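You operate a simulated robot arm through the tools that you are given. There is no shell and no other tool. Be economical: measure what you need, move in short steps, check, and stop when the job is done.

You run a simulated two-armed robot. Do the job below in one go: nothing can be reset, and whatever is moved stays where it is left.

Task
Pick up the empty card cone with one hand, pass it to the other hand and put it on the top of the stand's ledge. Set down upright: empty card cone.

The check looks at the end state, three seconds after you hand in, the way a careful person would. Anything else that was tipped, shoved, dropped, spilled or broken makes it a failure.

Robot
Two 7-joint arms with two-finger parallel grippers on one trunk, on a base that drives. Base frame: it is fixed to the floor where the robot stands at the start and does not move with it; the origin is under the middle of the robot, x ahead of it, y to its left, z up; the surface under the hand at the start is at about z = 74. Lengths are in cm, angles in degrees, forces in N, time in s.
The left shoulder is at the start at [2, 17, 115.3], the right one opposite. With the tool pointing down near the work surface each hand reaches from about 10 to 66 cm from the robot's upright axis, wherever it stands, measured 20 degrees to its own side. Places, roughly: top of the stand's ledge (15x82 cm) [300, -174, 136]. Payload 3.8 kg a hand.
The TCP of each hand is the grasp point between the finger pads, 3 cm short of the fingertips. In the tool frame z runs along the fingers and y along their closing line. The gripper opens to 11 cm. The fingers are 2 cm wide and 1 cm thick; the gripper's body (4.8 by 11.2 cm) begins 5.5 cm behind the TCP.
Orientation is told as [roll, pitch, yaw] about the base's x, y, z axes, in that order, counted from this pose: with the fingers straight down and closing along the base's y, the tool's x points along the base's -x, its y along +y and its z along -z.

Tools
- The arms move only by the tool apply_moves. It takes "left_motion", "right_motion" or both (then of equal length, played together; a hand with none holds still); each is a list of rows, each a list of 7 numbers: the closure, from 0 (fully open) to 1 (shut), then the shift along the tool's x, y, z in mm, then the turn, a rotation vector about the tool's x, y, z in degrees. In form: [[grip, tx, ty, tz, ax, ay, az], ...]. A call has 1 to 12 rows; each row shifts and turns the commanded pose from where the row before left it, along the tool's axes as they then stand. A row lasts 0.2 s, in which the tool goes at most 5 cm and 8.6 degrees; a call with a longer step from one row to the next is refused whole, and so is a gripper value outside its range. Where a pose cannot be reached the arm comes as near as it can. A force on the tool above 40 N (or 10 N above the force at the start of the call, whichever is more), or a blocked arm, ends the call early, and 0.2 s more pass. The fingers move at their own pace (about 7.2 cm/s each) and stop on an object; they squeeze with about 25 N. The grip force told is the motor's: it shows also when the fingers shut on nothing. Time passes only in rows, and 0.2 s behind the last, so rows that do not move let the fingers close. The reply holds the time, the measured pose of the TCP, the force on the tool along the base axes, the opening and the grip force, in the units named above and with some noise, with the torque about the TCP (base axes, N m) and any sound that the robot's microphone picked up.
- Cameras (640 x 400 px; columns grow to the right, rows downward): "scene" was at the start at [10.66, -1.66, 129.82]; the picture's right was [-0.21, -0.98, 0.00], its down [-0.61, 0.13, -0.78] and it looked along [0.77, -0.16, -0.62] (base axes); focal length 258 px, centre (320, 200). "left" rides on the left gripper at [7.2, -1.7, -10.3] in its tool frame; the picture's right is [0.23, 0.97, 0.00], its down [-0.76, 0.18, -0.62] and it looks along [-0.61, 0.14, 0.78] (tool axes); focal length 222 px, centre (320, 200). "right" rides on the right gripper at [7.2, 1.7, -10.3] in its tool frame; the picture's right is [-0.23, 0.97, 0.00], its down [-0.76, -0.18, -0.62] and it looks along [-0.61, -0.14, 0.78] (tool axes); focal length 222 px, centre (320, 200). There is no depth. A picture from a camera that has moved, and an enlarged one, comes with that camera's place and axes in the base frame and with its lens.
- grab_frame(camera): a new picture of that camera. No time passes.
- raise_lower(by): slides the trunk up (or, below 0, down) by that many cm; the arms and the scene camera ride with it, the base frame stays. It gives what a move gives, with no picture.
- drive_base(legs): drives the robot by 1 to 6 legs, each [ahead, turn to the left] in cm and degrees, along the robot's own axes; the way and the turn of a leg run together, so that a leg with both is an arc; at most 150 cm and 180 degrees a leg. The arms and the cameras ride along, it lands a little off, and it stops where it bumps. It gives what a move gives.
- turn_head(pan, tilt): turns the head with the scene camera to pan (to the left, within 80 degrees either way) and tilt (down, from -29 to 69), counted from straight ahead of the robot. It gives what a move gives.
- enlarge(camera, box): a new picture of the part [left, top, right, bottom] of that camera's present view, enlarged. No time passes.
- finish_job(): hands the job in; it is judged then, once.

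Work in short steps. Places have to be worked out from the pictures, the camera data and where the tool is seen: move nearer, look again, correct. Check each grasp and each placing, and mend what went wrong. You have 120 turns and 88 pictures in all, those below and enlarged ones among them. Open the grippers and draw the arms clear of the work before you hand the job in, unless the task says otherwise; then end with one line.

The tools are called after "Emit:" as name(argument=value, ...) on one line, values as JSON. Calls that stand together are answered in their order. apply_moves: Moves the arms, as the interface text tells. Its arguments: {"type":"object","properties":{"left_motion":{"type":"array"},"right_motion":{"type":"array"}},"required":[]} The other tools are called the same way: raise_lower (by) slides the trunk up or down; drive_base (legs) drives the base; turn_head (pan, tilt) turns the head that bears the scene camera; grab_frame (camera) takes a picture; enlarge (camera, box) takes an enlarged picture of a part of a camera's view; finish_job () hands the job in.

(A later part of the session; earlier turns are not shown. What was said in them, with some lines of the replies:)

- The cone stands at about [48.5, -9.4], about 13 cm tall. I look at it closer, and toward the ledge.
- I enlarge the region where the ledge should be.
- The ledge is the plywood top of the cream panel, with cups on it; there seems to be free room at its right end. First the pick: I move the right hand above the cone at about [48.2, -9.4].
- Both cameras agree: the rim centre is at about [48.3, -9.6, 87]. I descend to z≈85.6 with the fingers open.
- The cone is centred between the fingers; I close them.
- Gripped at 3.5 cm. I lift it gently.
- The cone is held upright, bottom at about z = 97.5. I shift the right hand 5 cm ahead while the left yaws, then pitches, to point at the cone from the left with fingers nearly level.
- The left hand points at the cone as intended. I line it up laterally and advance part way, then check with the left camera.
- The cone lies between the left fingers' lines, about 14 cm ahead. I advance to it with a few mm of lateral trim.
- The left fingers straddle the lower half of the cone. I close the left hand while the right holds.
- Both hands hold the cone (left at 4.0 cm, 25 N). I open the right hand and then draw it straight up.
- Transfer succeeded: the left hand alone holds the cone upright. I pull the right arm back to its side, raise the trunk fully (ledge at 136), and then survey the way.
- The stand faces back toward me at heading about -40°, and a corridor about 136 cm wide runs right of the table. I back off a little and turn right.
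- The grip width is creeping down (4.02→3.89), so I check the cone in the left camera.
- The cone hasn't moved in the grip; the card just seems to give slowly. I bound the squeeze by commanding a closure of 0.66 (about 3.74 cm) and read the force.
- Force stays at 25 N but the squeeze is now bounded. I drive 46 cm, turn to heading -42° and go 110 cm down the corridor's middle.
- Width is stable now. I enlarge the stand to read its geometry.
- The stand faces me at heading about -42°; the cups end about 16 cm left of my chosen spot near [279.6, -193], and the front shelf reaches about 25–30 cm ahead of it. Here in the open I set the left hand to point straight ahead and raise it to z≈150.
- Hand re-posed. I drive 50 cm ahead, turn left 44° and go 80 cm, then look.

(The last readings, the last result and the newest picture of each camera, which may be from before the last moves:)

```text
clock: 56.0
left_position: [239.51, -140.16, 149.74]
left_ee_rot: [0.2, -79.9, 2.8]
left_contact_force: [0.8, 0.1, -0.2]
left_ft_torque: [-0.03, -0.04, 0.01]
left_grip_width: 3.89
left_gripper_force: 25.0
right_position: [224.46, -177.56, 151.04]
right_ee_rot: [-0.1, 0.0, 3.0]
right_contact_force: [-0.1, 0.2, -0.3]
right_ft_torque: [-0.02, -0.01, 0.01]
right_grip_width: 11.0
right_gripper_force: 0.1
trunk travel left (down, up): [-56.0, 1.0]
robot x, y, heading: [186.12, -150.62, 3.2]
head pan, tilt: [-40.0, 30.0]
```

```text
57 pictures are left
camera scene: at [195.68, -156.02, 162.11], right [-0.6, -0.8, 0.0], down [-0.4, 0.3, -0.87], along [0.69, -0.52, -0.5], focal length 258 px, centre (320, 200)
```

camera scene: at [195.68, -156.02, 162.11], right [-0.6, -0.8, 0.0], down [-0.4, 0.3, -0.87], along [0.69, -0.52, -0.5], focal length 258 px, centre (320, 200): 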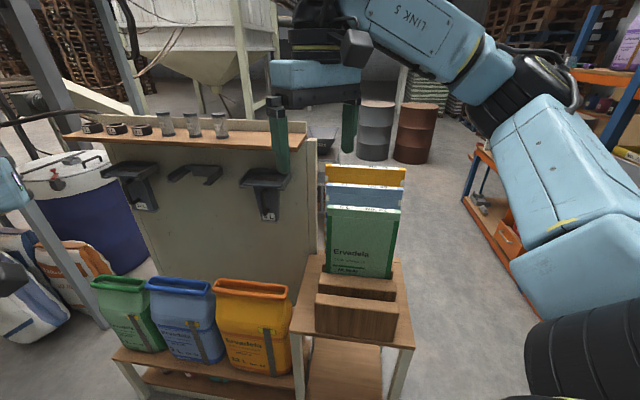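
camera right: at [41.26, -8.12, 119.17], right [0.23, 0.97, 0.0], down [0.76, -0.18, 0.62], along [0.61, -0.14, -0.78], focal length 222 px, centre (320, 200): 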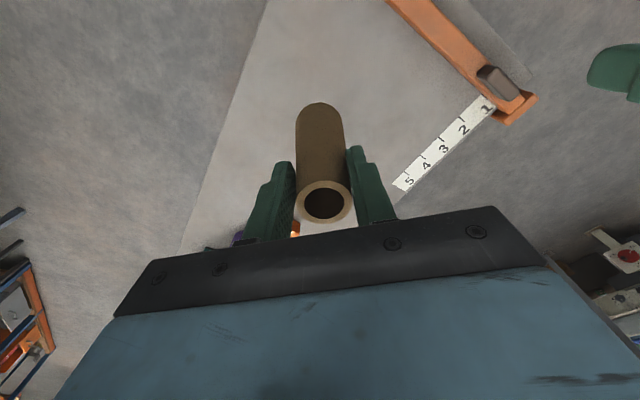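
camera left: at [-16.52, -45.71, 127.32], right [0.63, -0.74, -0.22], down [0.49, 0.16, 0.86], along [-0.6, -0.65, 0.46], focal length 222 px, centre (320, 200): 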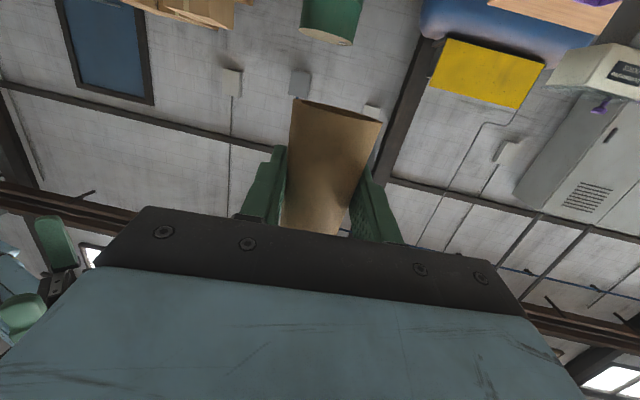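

The side table's front lies about 45 cm ahead of my intended stop, which is safe. I drive 27 cm and turn right 46° to face the stand.

Emit:
drive_base(legs=[[27, 0], [0, -46]])

Emit:
turn_head(pan=10, tilt=30)

Emit:
grab_frame(camera="scene")

Emit:
grab_frame(camera="left")

Emit:
grab_frame(camera="right")

```text
clock: 60.0
left_position: [257.9, -179.85, 149.73]
left_ee_rot: [0.3, -80.0, -42.4]
left_contact_force: [0.6, 0.3, 0.4]
left_ft_torque: [0.0, -0.01, -0.02]
left_grip_width: 3.86
left_gripper_force: 24.8
right_position: [220.89, -195.53, 151.0]
right_ee_rot: [0.0, 0.0, -42.1]
right_contact_force: [-0.2, -0.7, 0.4]
right_ft_torque: [-0.01, 0.03, 0.0]
right_grip_width: 11.02
right_gripper_force: 0.1
trunk travel left (down, up): [-56.0, 1.0]
robot x, y, heading: [212.76, -149.33, -42.4]
head pan, tilt: [-40.0, 30.0]
```

```text
clock: 61.2
left_position: [257.89, -179.86, 149.62]
left_ee_rot: [0.3, -79.9, -42.5]
left_contact_force: [-0.6, -1.1, 0.4]
left_ft_torque: [0.03, -0.02, 0.0]
left_grip_width: 3.84
left_gripper_force: 25.2
right_position: [220.94, -195.48, 150.98]
right_ee_rot: [0.0, 0.0, -42.2]
right_contact_force: [-0.1, 0.0, -0.5]
right_ft_torque: [0.01, 0.0, -0.01]
right_grip_width: 11.0
right_gripper_force: 0.0
trunk travel left (down, up): [-56.0, 1.0]
robot x, y, heading: [212.93, -149.31, -42.3]
head pan, tilt: [10.0, 30.0]
```

```text
56 pictures are left
camera scene: at [222.2, -155.65, 162.11], right [-0.53, -0.85, 0.0], down [-0.42, 0.27, -0.87], along [0.73, -0.46, -0.5], focal length 258 px, centre (320, 200)
```

scene: 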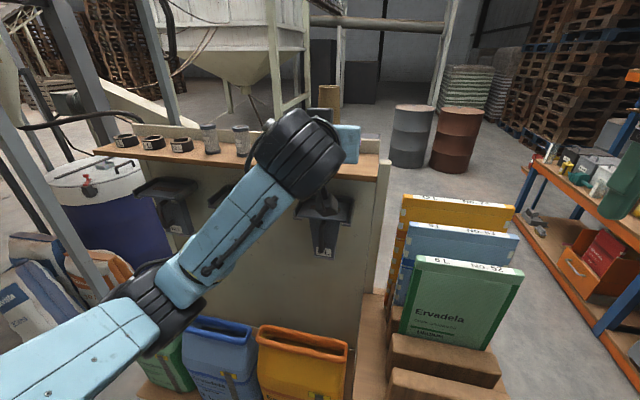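

```text
55 pictures are left
camera left: at [248.36, -173.44, 144.32], right [0.62, 0.75, -0.22], down [-0.24, 0.45, 0.86], along [0.74, -0.48, 0.46], focal length 222 px, centre (320, 200)
```

left: 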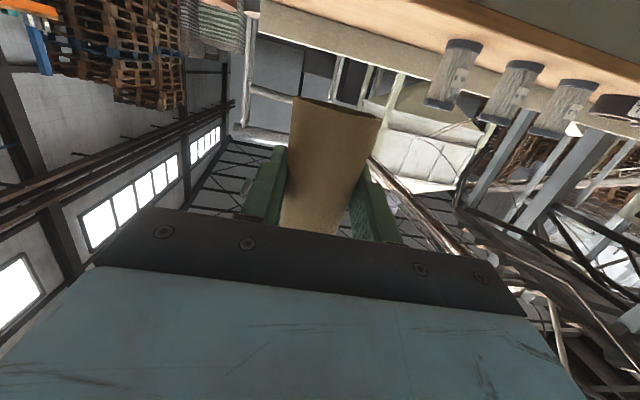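

```text
54 pictures are left
camera right: at [216.57, -189.44, 161.31], right [0.82, 0.57, 0.0], down [0.45, -0.64, 0.62], along [0.35, -0.51, -0.78], focal length 222 px, centre (320, 200)
```

right: 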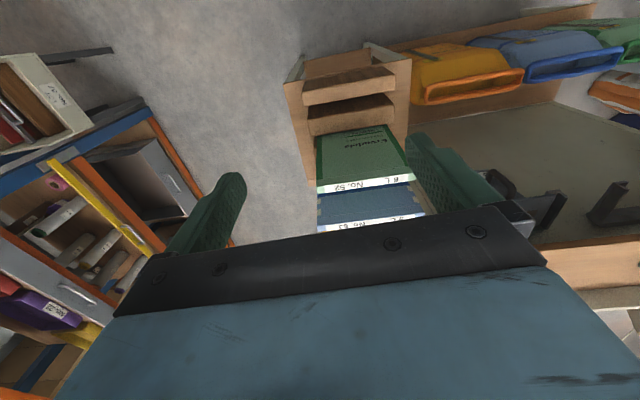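

I enlarge the right part of the ledge for accurate corners.

Emit:
enlarge(camera="scene", box=[230, 90, 410, 210])

Emit:
enlarge(camera="scene", box=[80, 90, 260, 210])

```text
3.33 times, centred on (320, 150) of scene
camera zoom: at [222.2, -155.65, 162.11], right [-0.53, -0.85, 0.0], down [-0.42, 0.27, -0.87], along [0.73, -0.46, -0.5], focal length 862 px, centre (320, 367)
```

zoom: 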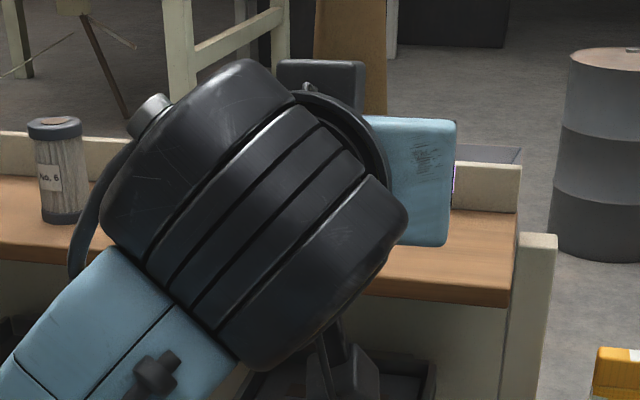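

```text
3.33 times, centred on (170, 150) of scene
camera zoom: at [222.2, -155.65, 162.11], right [-0.53, -0.85, 0.0], down [-0.42, 0.27, -0.87], along [0.73, -0.46, -0.5], focal length 862 px, centre (820, 367)
```

zoom: 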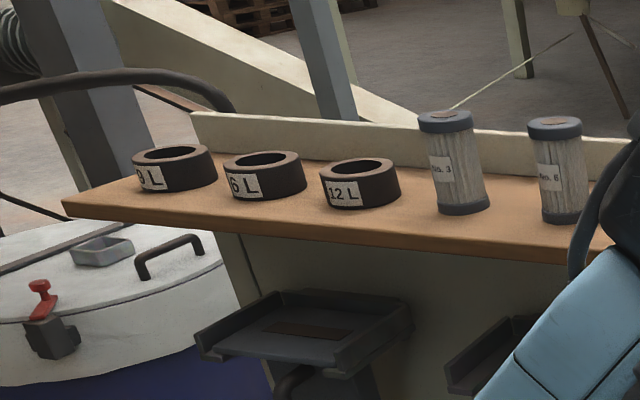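

Ledge corners computed: front right at about [262.4, -197.3], stand heading about -45°. I aim for [275, -193], 12 cm from the right end, well clear of the last tube; I advance the left hand about 21 cm at the present height.

Emit:
apply_moves(left_motion=[[0.66, -6.2, 3.3, 35.2, 0, 0, 0], [0.66, -6.2, 3.3, 35.2, 0, 0, 0], [0.66, -6.2, 3.3, 35.2, 0, 0, 0], [0.66, -6.2, 3.3, 35.2, 0, 0, 0], [0.66, -6.2, 3.3, 35.2, 0, 0, 0], [0.66, -6.2, 3.3, 35.2, 0, 0, 0], [0.66, 0, 0, 0, 0, 0, 0]])

Emit:
grab_frame(camera="scene")

Emit:
grab_frame(camera="left")

```text
clock: 62.8
left_position: [275.1, -192.89, 149.76]
left_ee_rot: [0.2, -80.1, -42.4]
left_contact_force: [-0.1, 0.9, 0.0]
left_ft_torque: [0.01, 0.0, -0.02]
left_grip_width: 3.87
left_gripper_force: 25.0
right_position: [220.84, -195.53, 150.93]
right_ee_rot: [0.0, -0.1, -42.2]
right_contact_force: [-0.4, -0.3, 1.1]
right_ft_torque: [0.0, 0.01, 0.04]
right_grip_width: 10.99
right_gripper_force: 0.1
trunk travel left (down, up): [-56.0, 1.0]
robot x, y, heading: [212.69, -149.33, -42.2]
head pan, tilt: [10.0, 30.0]
```

```text
51 pictures are left
camera scene: at [222.19, -155.58, 162.11], right [-0.53, -0.85, 0.0], down [-0.42, 0.27, -0.87], along [0.73, -0.46, -0.5], focal length 258 px, centre (320, 200)
```

scene: 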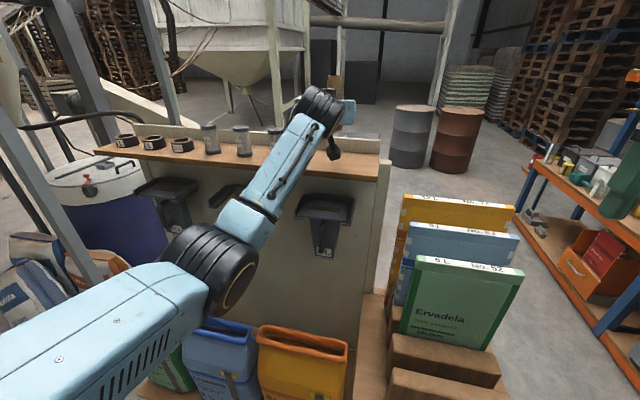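

```text
50 pictures are left
camera left: at [265.64, -186.49, 144.17], right [0.62, 0.75, -0.22], down [-0.24, 0.45, 0.86], along [0.74, -0.48, 0.46], focal length 222 px, centre (320, 200)
```

left: 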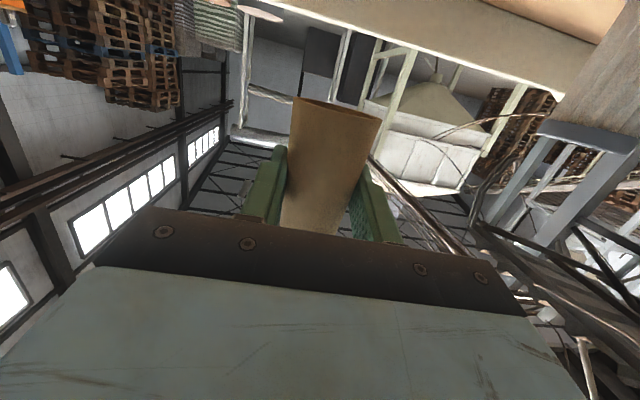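

I enlarge to check where the cone hangs relative to the ledge and the third tube.

Emit:
enlarge(camera="scene", box=[230, 60, 410, 210])

Emit:
grab_frame(camera="right")

```text
2.67 times, centred on (320, 135) of scene
camera zoom: at [222.19, -155.58, 162.11], right [-0.53, -0.85, 0.0], down [-0.42, 0.27, -0.87], along [0.73, -0.46, -0.5], focal length 689 px, centre (320, 373)
```

zoom: 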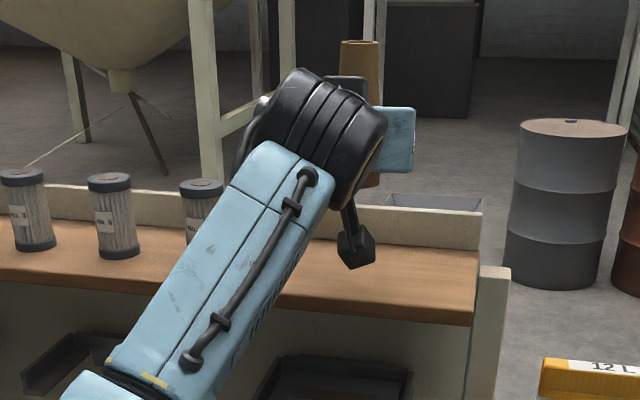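

```text
48 pictures are left
camera right: at [216.55, -189.38, 161.33], right [0.82, 0.57, 0.0], down [0.45, -0.64, 0.62], along [0.35, -0.51, -0.78], focal length 222 px, centre (320, 200)
```

right: 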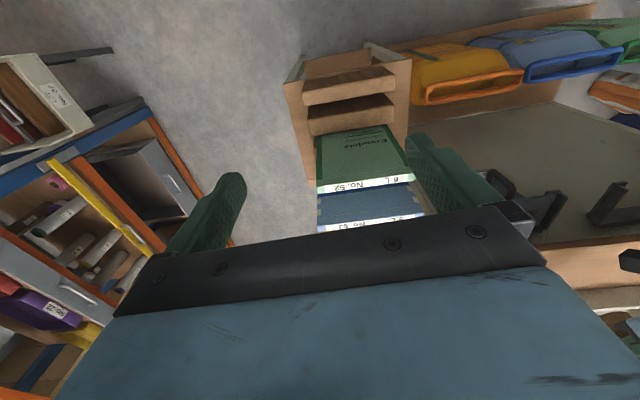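

The cone is over the free part of the ledge, and the wrist camera stays about 5 cm outside the front edge. I lower 7 cm.

Emit:
apply_moves(left_motion=[[0.66, 17.2, 0, 3.05, 0, 0, 0], [0.66, 17.2, 0, 3.05, 0, 0, 0], [0.66, 17.2, 0, 3.05, 0, 0, 0], [0.66, 17.2, 0, 3.05, 0, 0, 0], [0.66, 0, 0, 0, 0, 0, 0]])

Emit:
enlarge(camera="scene", box=[230, 60, 410, 210])

Emit:
grab_frame(camera="left")

```text
clock: 64.0
left_position: [275.2, -192.75, 142.57]
left_ee_rot: [0.2, -80.0, -42.3]
left_contact_force: [0.4, -0.2, -0.2]
left_ft_torque: [0.03, 0.01, 0.0]
left_grip_width: 3.85
left_gripper_force: 24.9
right_position: [220.78, -195.7, 150.89]
right_ee_rot: [0.0, 0.0, -42.2]
right_contact_force: [0.8, 0.8, -0.2]
right_ft_torque: [-0.01, 0.03, -0.01]
right_grip_width: 11.0
right_gripper_force: 0.0
trunk travel left (down, up): [-56.0, 1.0]
robot x, y, heading: [212.9, -149.72, -42.2]
head pan, tilt: [10.0, 30.0]
```

```text
2.67 times, centred on (320, 135) of scene
camera zoom: at [222.21, -155.63, 162.11], right [-0.53, -0.85, 0.0], down [-0.42, 0.27, -0.87], along [0.73, -0.46, -0.5], focal length 689 px, centre (320, 373)
```

zoom: 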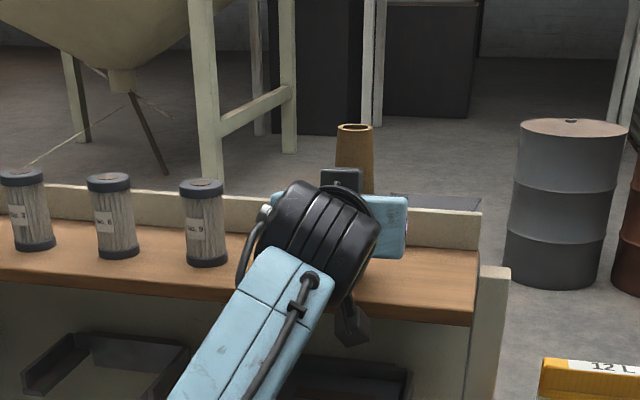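

```text
46 pictures are left
camera left: at [265.67, -186.34, 137.19], right [0.62, 0.75, -0.22], down [-0.24, 0.45, 0.86], along [0.74, -0.48, 0.46], focal length 222 px, centre (320, 200)
```

left: 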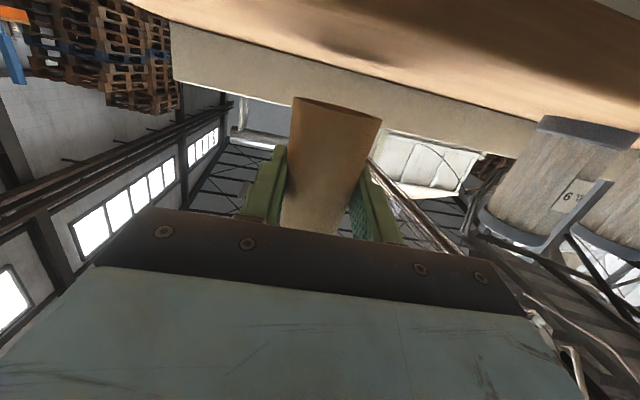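

The cone bottom is now roughly 1–2 cm above the ledge. I lower in fine steps, watching the force.

Emit:
apply_moves(left_motion=[[0.66, 4, 0, 0.7, 0, 0, 0], [0.66, 4, 0, 0.7, 0, 0, 0], [0.66, 0, 0, 0, 0, 0, 0]])

Emit:
apply_moves(left_motion=[[0.66, 3, 0, 0.5, 0, 0, 0], [0.66, 3, 0, 0.5, 0, 0, 0], [0.66, 0, 0, 0, 0, 0, 0]])

Emit:
grab_frame(camera="left")

```text
clock: 64.8
left_position: [275.07, -192.68, 141.86]
left_ee_rot: [0.3, -80.1, -42.4]
left_contact_force: [0.7, 0.3, -0.8]
left_ft_torque: [-0.01, 0.0, 0.0]
left_grip_width: 3.86
left_gripper_force: 24.9
right_position: [220.82, -195.49, 151.02]
right_ee_rot: [0.0, 0.0, -42.2]
right_contact_force: [0.4, 0.4, -0.1]
right_ft_torque: [0.01, -0.04, 0.0]
right_grip_width: 11.0
right_gripper_force: 0.1
trunk travel left (down, up): [-56.0, 1.0]
robot x, y, heading: [213.1, -149.49, -42.2]
head pan, tilt: [10.0, 30.0]
```

```text
clock: 65.6
left_position: [275.18, -192.52, 141.17]
left_ee_rot: [0.3, -80.0, -42.3]
left_contact_force: [-0.7, -0.3, -0.3]
left_ft_torque: [0.0, 0.0, 0.04]
left_grip_width: 3.84
left_gripper_force: 25.2
right_position: [220.97, -195.59, 150.96]
right_ee_rot: [0.0, 0.0, -42.2]
right_contact_force: [0.2, 0.6, -0.5]
right_ft_torque: [0.03, 0.01, 0.0]
right_grip_width: 11.01
right_gripper_force: 0.1
trunk travel left (down, up): [-56.0, 1.0]
robot x, y, heading: [212.61, -149.6, -42.0]
head pan, tilt: [10.0, 30.0]
```

```text
45 pictures are left
camera left: at [265.61, -186.22, 135.83], right [0.62, 0.75, -0.22], down [-0.24, 0.45, 0.86], along [0.74, -0.48, 0.46], focal length 222 px, centre (320, 200)
```

left: 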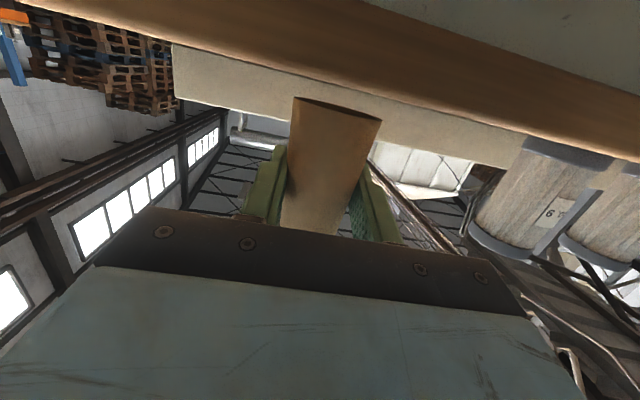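

No contact yet, with a small gap left. I continue in finer steps.

Emit:
apply_moves(left_motion=[[0.66, 2, 0, 0.35, 0, 0, 0], [0.66, 2, 0, 0.35, 0, 0, 0], [0.66, 0, 0, 0, 0, 0, 0]])

Emit:
apply_moves(left_motion=[[0.66, 2, 0, 0.35, 0, 0, 0], [0.66, 0, 0, 0, 0, 0, 0]])

Emit:
grab_frame(camera="left")

```text
clock: 66.4
left_position: [275.13, -192.75, 140.96]
left_ee_rot: [0.4, -80.1, -42.4]
left_contact_force: [-0.4, -0.8, -0.7]
left_ft_torque: [-0.01, -0.03, 0.01]
left_grip_width: 3.87
left_gripper_force: 24.6
right_position: [220.93, -195.68, 150.87]
right_ee_rot: [0.1, 0.0, -42.2]
right_contact_force: [0.5, 0.5, -0.2]
right_ft_torque: [0.01, 0.0, -0.02]
right_grip_width: 11.0
right_gripper_force: 0.1
trunk travel left (down, up): [-56.0, 1.0]
robot x, y, heading: [212.87, -149.75, -41.9]
head pan, tilt: [10.0, 30.0]
```

```text
clock: 67.0
left_position: [275.15, -192.64, 140.7]
left_ee_rot: [0.3, -80.0, -42.3]
left_contact_force: [-0.7, -0.1, -0.6]
left_ft_torque: [0.02, -0.01, 0.05]
left_grip_width: 3.89
left_gripper_force: 25.6
right_position: [220.82, -195.47, 150.9]
right_ee_rot: [-0.1, 0.1, -42.2]
right_contact_force: [-0.2, -0.1, 0.5]
right_ft_torque: [-0.01, -0.02, -0.01]
right_grip_width: 10.99
right_gripper_force: 0.0
trunk travel left (down, up): [-56.0, 1.0]
robot x, y, heading: [213.04, -149.65, -42.1]
head pan, tilt: [10.0, 30.0]
```

```text
44 pictures are left
camera left: at [265.62, -186.34, 135.3], right [0.62, 0.75, -0.22], down [-0.24, 0.45, 0.86], along [0.74, -0.48, 0.46], focal length 222 px, centre (320, 200)
```

left: 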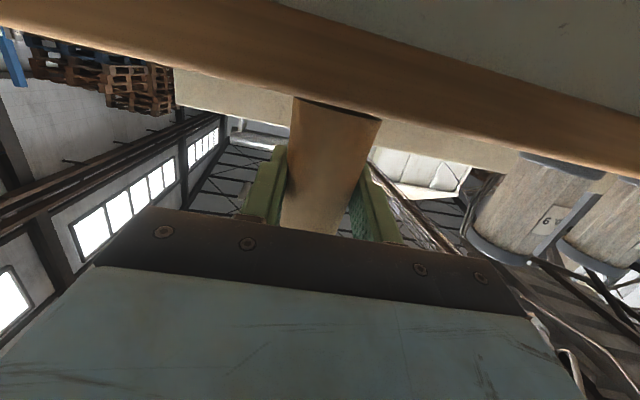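

Still no contact force. I continue down 2 mm at a time.

Emit:
apply_moves(left_motion=[[0.66, 2, 0, 0.35, 0, 0, 0], [0.66, 0, 0, 0, 0, 0, 0]])

Emit:
apply_moves(left_motion=[[0.66, 2, 0, 0.35, 0, 0, 0], [0.66, 0, 0, 0, 0, 0, 0]])

Emit:
grab_frame(camera="left")

```text
clock: 67.6
left_position: [275.11, -192.8, 140.53]
left_ee_rot: [0.2, -79.9, -42.2]
left_contact_force: [0.0, 0.4, -1.0]
left_ft_torque: [0.0, -0.02, 0.0]
left_grip_width: 3.85
left_gripper_force: 24.6
right_position: [220.87, -195.59, 151.01]
right_ee_rot: [-0.1, 0.1, -42.2]
right_contact_force: [0.2, 0.1, -0.8]
right_ft_torque: [0.01, -0.01, 0.02]
right_grip_width: 11.01
right_gripper_force: 0.1
trunk travel left (down, up): [-56.0, 1.0]
robot x, y, heading: [212.3, -149.44, -42.1]
head pan, tilt: [10.0, 30.0]
```

```text
clock: 68.2
left_position: [275.06, -192.68, 140.37]
left_ee_rot: [0.2, -79.9, -42.3]
left_contact_force: [0.0, 0.3, 1.2]
left_ft_torque: [0.0, 0.05, -0.03]
left_grip_width: 3.86
left_gripper_force: 25.3
right_position: [220.84, -195.6, 151.0]
right_ee_rot: [0.0, 0.0, -42.3]
right_contact_force: [0.0, 0.1, 0.7]
right_ft_torque: [-0.04, 0.01, 0.0]
right_grip_width: 11.0
right_gripper_force: 0.0
trunk travel left (down, up): [-56.0, 1.0]
robot x, y, heading: [213.19, -149.5, -42.0]
head pan, tilt: [10.0, 30.0]
```

```text
43 pictures are left
camera left: at [265.57, -186.34, 134.84], right [0.62, 0.75, -0.22], down [-0.24, 0.45, 0.86], along [0.74, -0.48, 0.46], focal length 222 px, centre (320, 200)
```

left: 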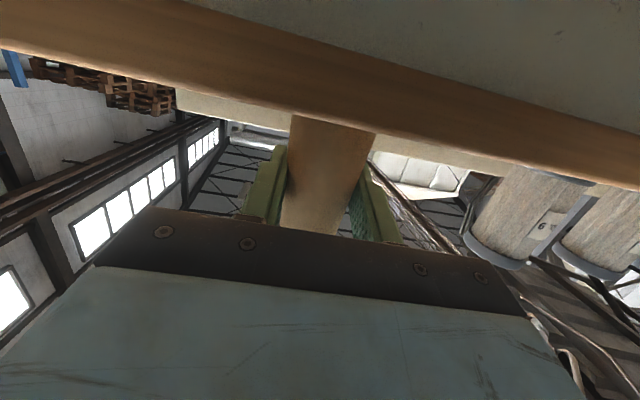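

The ledge top is at about 135.6–136 and the cone bottom about there. I continue with 1.5 mm steps.

Emit:
apply_moves(left_motion=[[0.66, 1.5, 0, 0.26, 0, 0, 0], [0.66, 0, 0, 0, 0, 0, 0]])

Emit:
apply_moves(left_motion=[[0.66, 1.5, 0, 0.26, 0, 0, 0], [0.66, 0, 0, 0, 0, 0, 0]])

```text
clock: 68.8
left_position: [275.06, -192.77, 140.37]
left_ee_rot: [0.2, -80.2, -42.2]
left_contact_force: [0.5, -2.3, 5.4]
left_ft_torque: [-0.04, 0.04, 0.03]
left_grip_width: 3.85
left_gripper_force: 25.1
right_position: [220.93, -195.46, 150.96]
right_ee_rot: [0.0, -0.1, -42.2]
right_contact_force: [-0.4, -0.8, -0.5]
right_ft_torque: [0.0, -0.01, 0.01]
right_grip_width: 11.02
right_gripper_force: 0.0
trunk travel left (down, up): [-56.0, 1.0]
robot x, y, heading: [213.01, -149.48, -42.2]
head pan, tilt: [10.0, 30.0]
```

```text
clock: 69.4
left_position: [275.11, -192.65, 140.25]
left_ee_rot: [0.1, -80.3, -42.3]
left_contact_force: [4.3, -3.9, 13.6]
left_ft_torque: [-0.08, 0.01, 0.06]
left_grip_width: 3.85
left_gripper_force: 24.8
right_position: [220.74, -195.53, 150.99]
right_ee_rot: [0.0, 0.0, -42.2]
right_contact_force: [-0.6, -0.3, -0.2]
right_ft_torque: [0.01, -0.04, -0.02]
right_grip_width: 11.04
right_gripper_force: 0.0
trunk travel left (down, up): [-56.0, 1.0]
robot x, y, heading: [212.77, -149.55, -42.0]
head pan, tilt: [10.0, 30.0]
```

Firm contact (13.6 N up). I relax 1.5 mm and then open the fingers in stages, holding still.

Emit:
apply_moves(left_motion=[[0.66, -1.5, 0, -0.26, 0, 0, 0], [0.66, 0, 0, 0, 0, 0, 0], [0.62, 0, 0, 0, 0, 0, 0], [0.56, 0, 0, 0, 0, 0, 0], [0.45, 0, 0, 0, 0, 0, 0], [0.3, 0, 0, 0, 0, 0, 0], [0.1, 0, 0, 0, 0, 0, 0], [0, 0, 0, 0, 0, 0, 0], [0, 0, 0, 0, 0, 0, 0]])

Emit:
grab_frame(camera="left")

Emit:
enlarge(camera="scene", box=[230, 60, 410, 210])

```text
clock: 71.4
left_position: [275.04, -192.62, 140.15]
left_ee_rot: [0.3, -80.0, -42.4]
left_contact_force: [-0.8, -0.2, 0.5]
left_ft_torque: [-0.02, 0.02, 0.0]
left_grip_width: 11.01
left_gripper_force: 0.0
right_position: [220.86, -195.53, 151.0]
right_ee_rot: [0.0, 0.0, -42.3]
right_contact_force: [0.3, -0.8, 0.4]
right_ft_torque: [0.0, 0.0, 0.02]
right_grip_width: 11.0
right_gripper_force: 0.1
trunk travel left (down, up): [-56.0, 1.0]
robot x, y, heading: [212.78, -149.47, -42.2]
head pan, tilt: [10.0, 30.0]
```

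```text
42 pictures are left
camera left: at [265.59, -186.24, 134.71], right [0.62, 0.75, -0.22], down [-0.24, 0.45, 0.86], along [0.74, -0.48, 0.46], focal length 222 px, centre (320, 200)
```

left: 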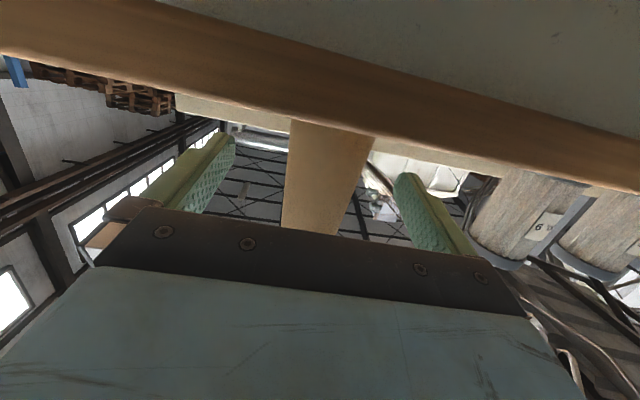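

```text
2.67 times, centred on (320, 135) of scene
camera zoom: at [222.21, -155.63, 162.11], right [-0.53, -0.85, 0.0], down [-0.42, 0.27, -0.87], along [0.73, -0.46, -0.5], focal length 689 px, centre (320, 373)
```

zoom: 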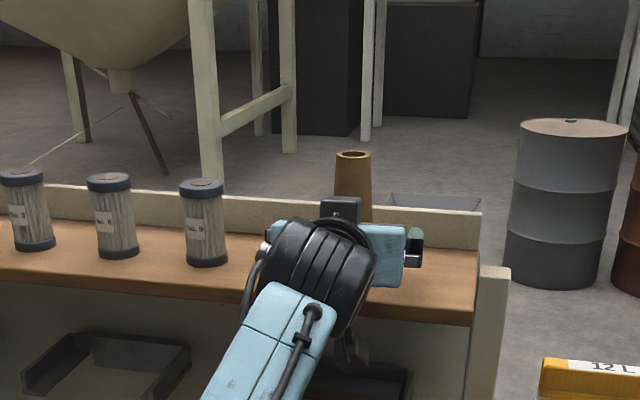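

The cone stands on its own. I back the left hand straight out horizontally.

Emit:
apply_moves(left_motion=[[0, 2.6, 0, -14.8, 0, 0, 0], [0, 3.5, 0, -19.7, 0, 0, 0], [0, 5.2, 0, -29.5, 0, 0, 0], [0, 6, 0, -34, 0, 0, 0], [0, 6, 0, -34, 0, 0, 0], [0, 6, 0, -34, 0, 0, 0], [0, 6, 0, -34, 0, 0, 0], [0, 0, 0, 0, 0, 0, 0]])

Emit:
grab_frame(camera="scene")

Emit:
enlarge(camera="scene", box=[230, 60, 410, 210])

```text
clock: 73.2
left_position: [260.05, -178.97, 140.13]
left_ee_rot: [0.3, -80.0, -42.4]
left_contact_force: [0.5, -1.5, 0.8]
left_ft_torque: [0.03, 0.03, 0.01]
left_grip_width: 11.0
left_gripper_force: 0.0
right_position: [220.91, -195.63, 150.83]
right_ee_rot: [0.1, 0.0, -42.2]
right_contact_force: [0.0, 0.5, 0.3]
right_ft_torque: [0.03, 0.01, -0.03]
right_grip_width: 11.02
right_gripper_force: 0.0
trunk travel left (down, up): [-56.0, 1.0]
robot x, y, heading: [212.54, -149.58, -42.0]
head pan, tilt: [10.0, 30.0]
```

```text
40 pictures are left
camera scene: at [222.29, -155.69, 162.1], right [-0.53, -0.85, 0.0], down [-0.42, 0.27, -0.87], along [0.73, -0.46, -0.5], focal length 258 px, centre (320, 200)
```

scene: 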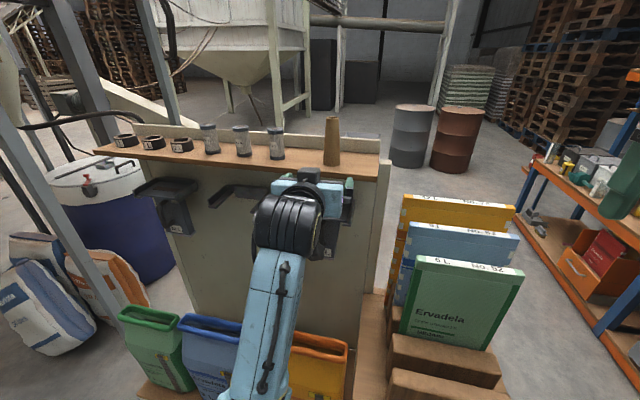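

```text
2.67 times, centred on (320, 135) of scene
camera zoom: at [222.29, -155.69, 162.1], right [-0.53, -0.85, 0.0], down [-0.42, 0.27, -0.87], along [0.73, -0.46, -0.5], focal length 689 px, centre (320, 373)
```

zoom: 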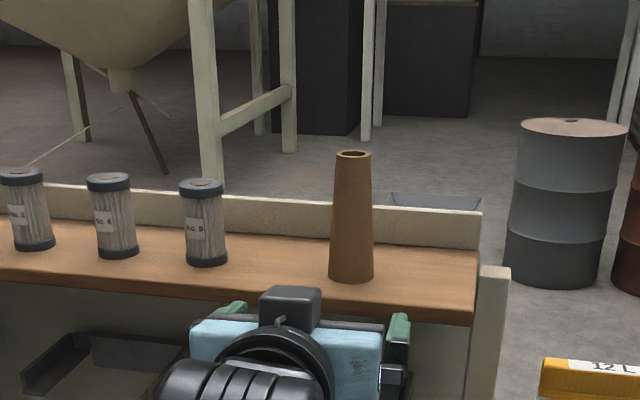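

The cone stands upright on the free end of the ledge and everything else is in place. I back the base away to draw the arms fully clear.

Emit:
drive_base(legs=[[-25, 0]])

Emit:
grab_frame(camera="scene")

```text
clock: 75.0
left_position: [241.73, -162.15, 140.17]
left_ee_rot: [0.3, -80.1, -42.4]
left_contact_force: [-0.1, 0.0, 0.0]
left_ft_torque: [0.0, 0.0, 0.03]
left_grip_width: 10.98
left_gripper_force: 0.1
right_position: [202.51, -178.88, 150.92]
right_ee_rot: [0.0, 0.0, -42.0]
right_contact_force: [0.5, -0.3, 0.1]
right_ft_torque: [-0.02, 0.02, -0.01]
right_grip_width: 11.01
right_gripper_force: 0.1
trunk travel left (down, up): [-56.0, 1.0]
robot x, y, heading: [194.74, -132.92, -42.0]
head pan, tilt: [10.0, 30.0]
```

```text
38 pictures are left
camera scene: at [203.79, -138.96, 162.1], right [-0.53, -0.85, 0.0], down [-0.42, 0.27, -0.87], along [0.73, -0.46, -0.5], focal length 258 px, centre (320, 200)
```

scene: 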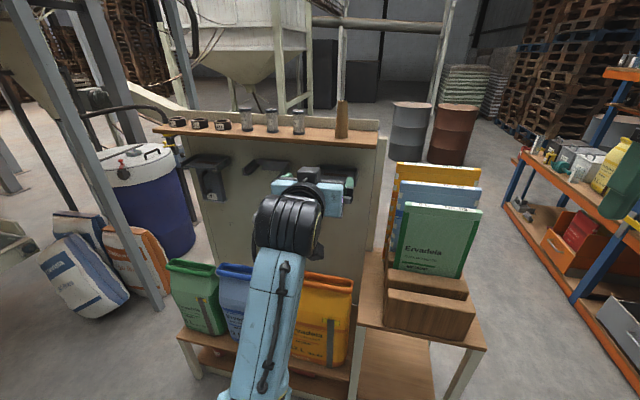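

All is in place: the cone is upright on the ledge, both grippers are open and both arms are clear. I hand in.

Emit:
finish_job()

```text
The job is handed in.
```

The card cone was picked up with the right hand, passed to the left, and now stands upright near the right end of the stand's ledge. The pictures show nothing else disturbed, though the left hand's grip squeezed the card by about 1.5 mm during the carry, and it looks intact.
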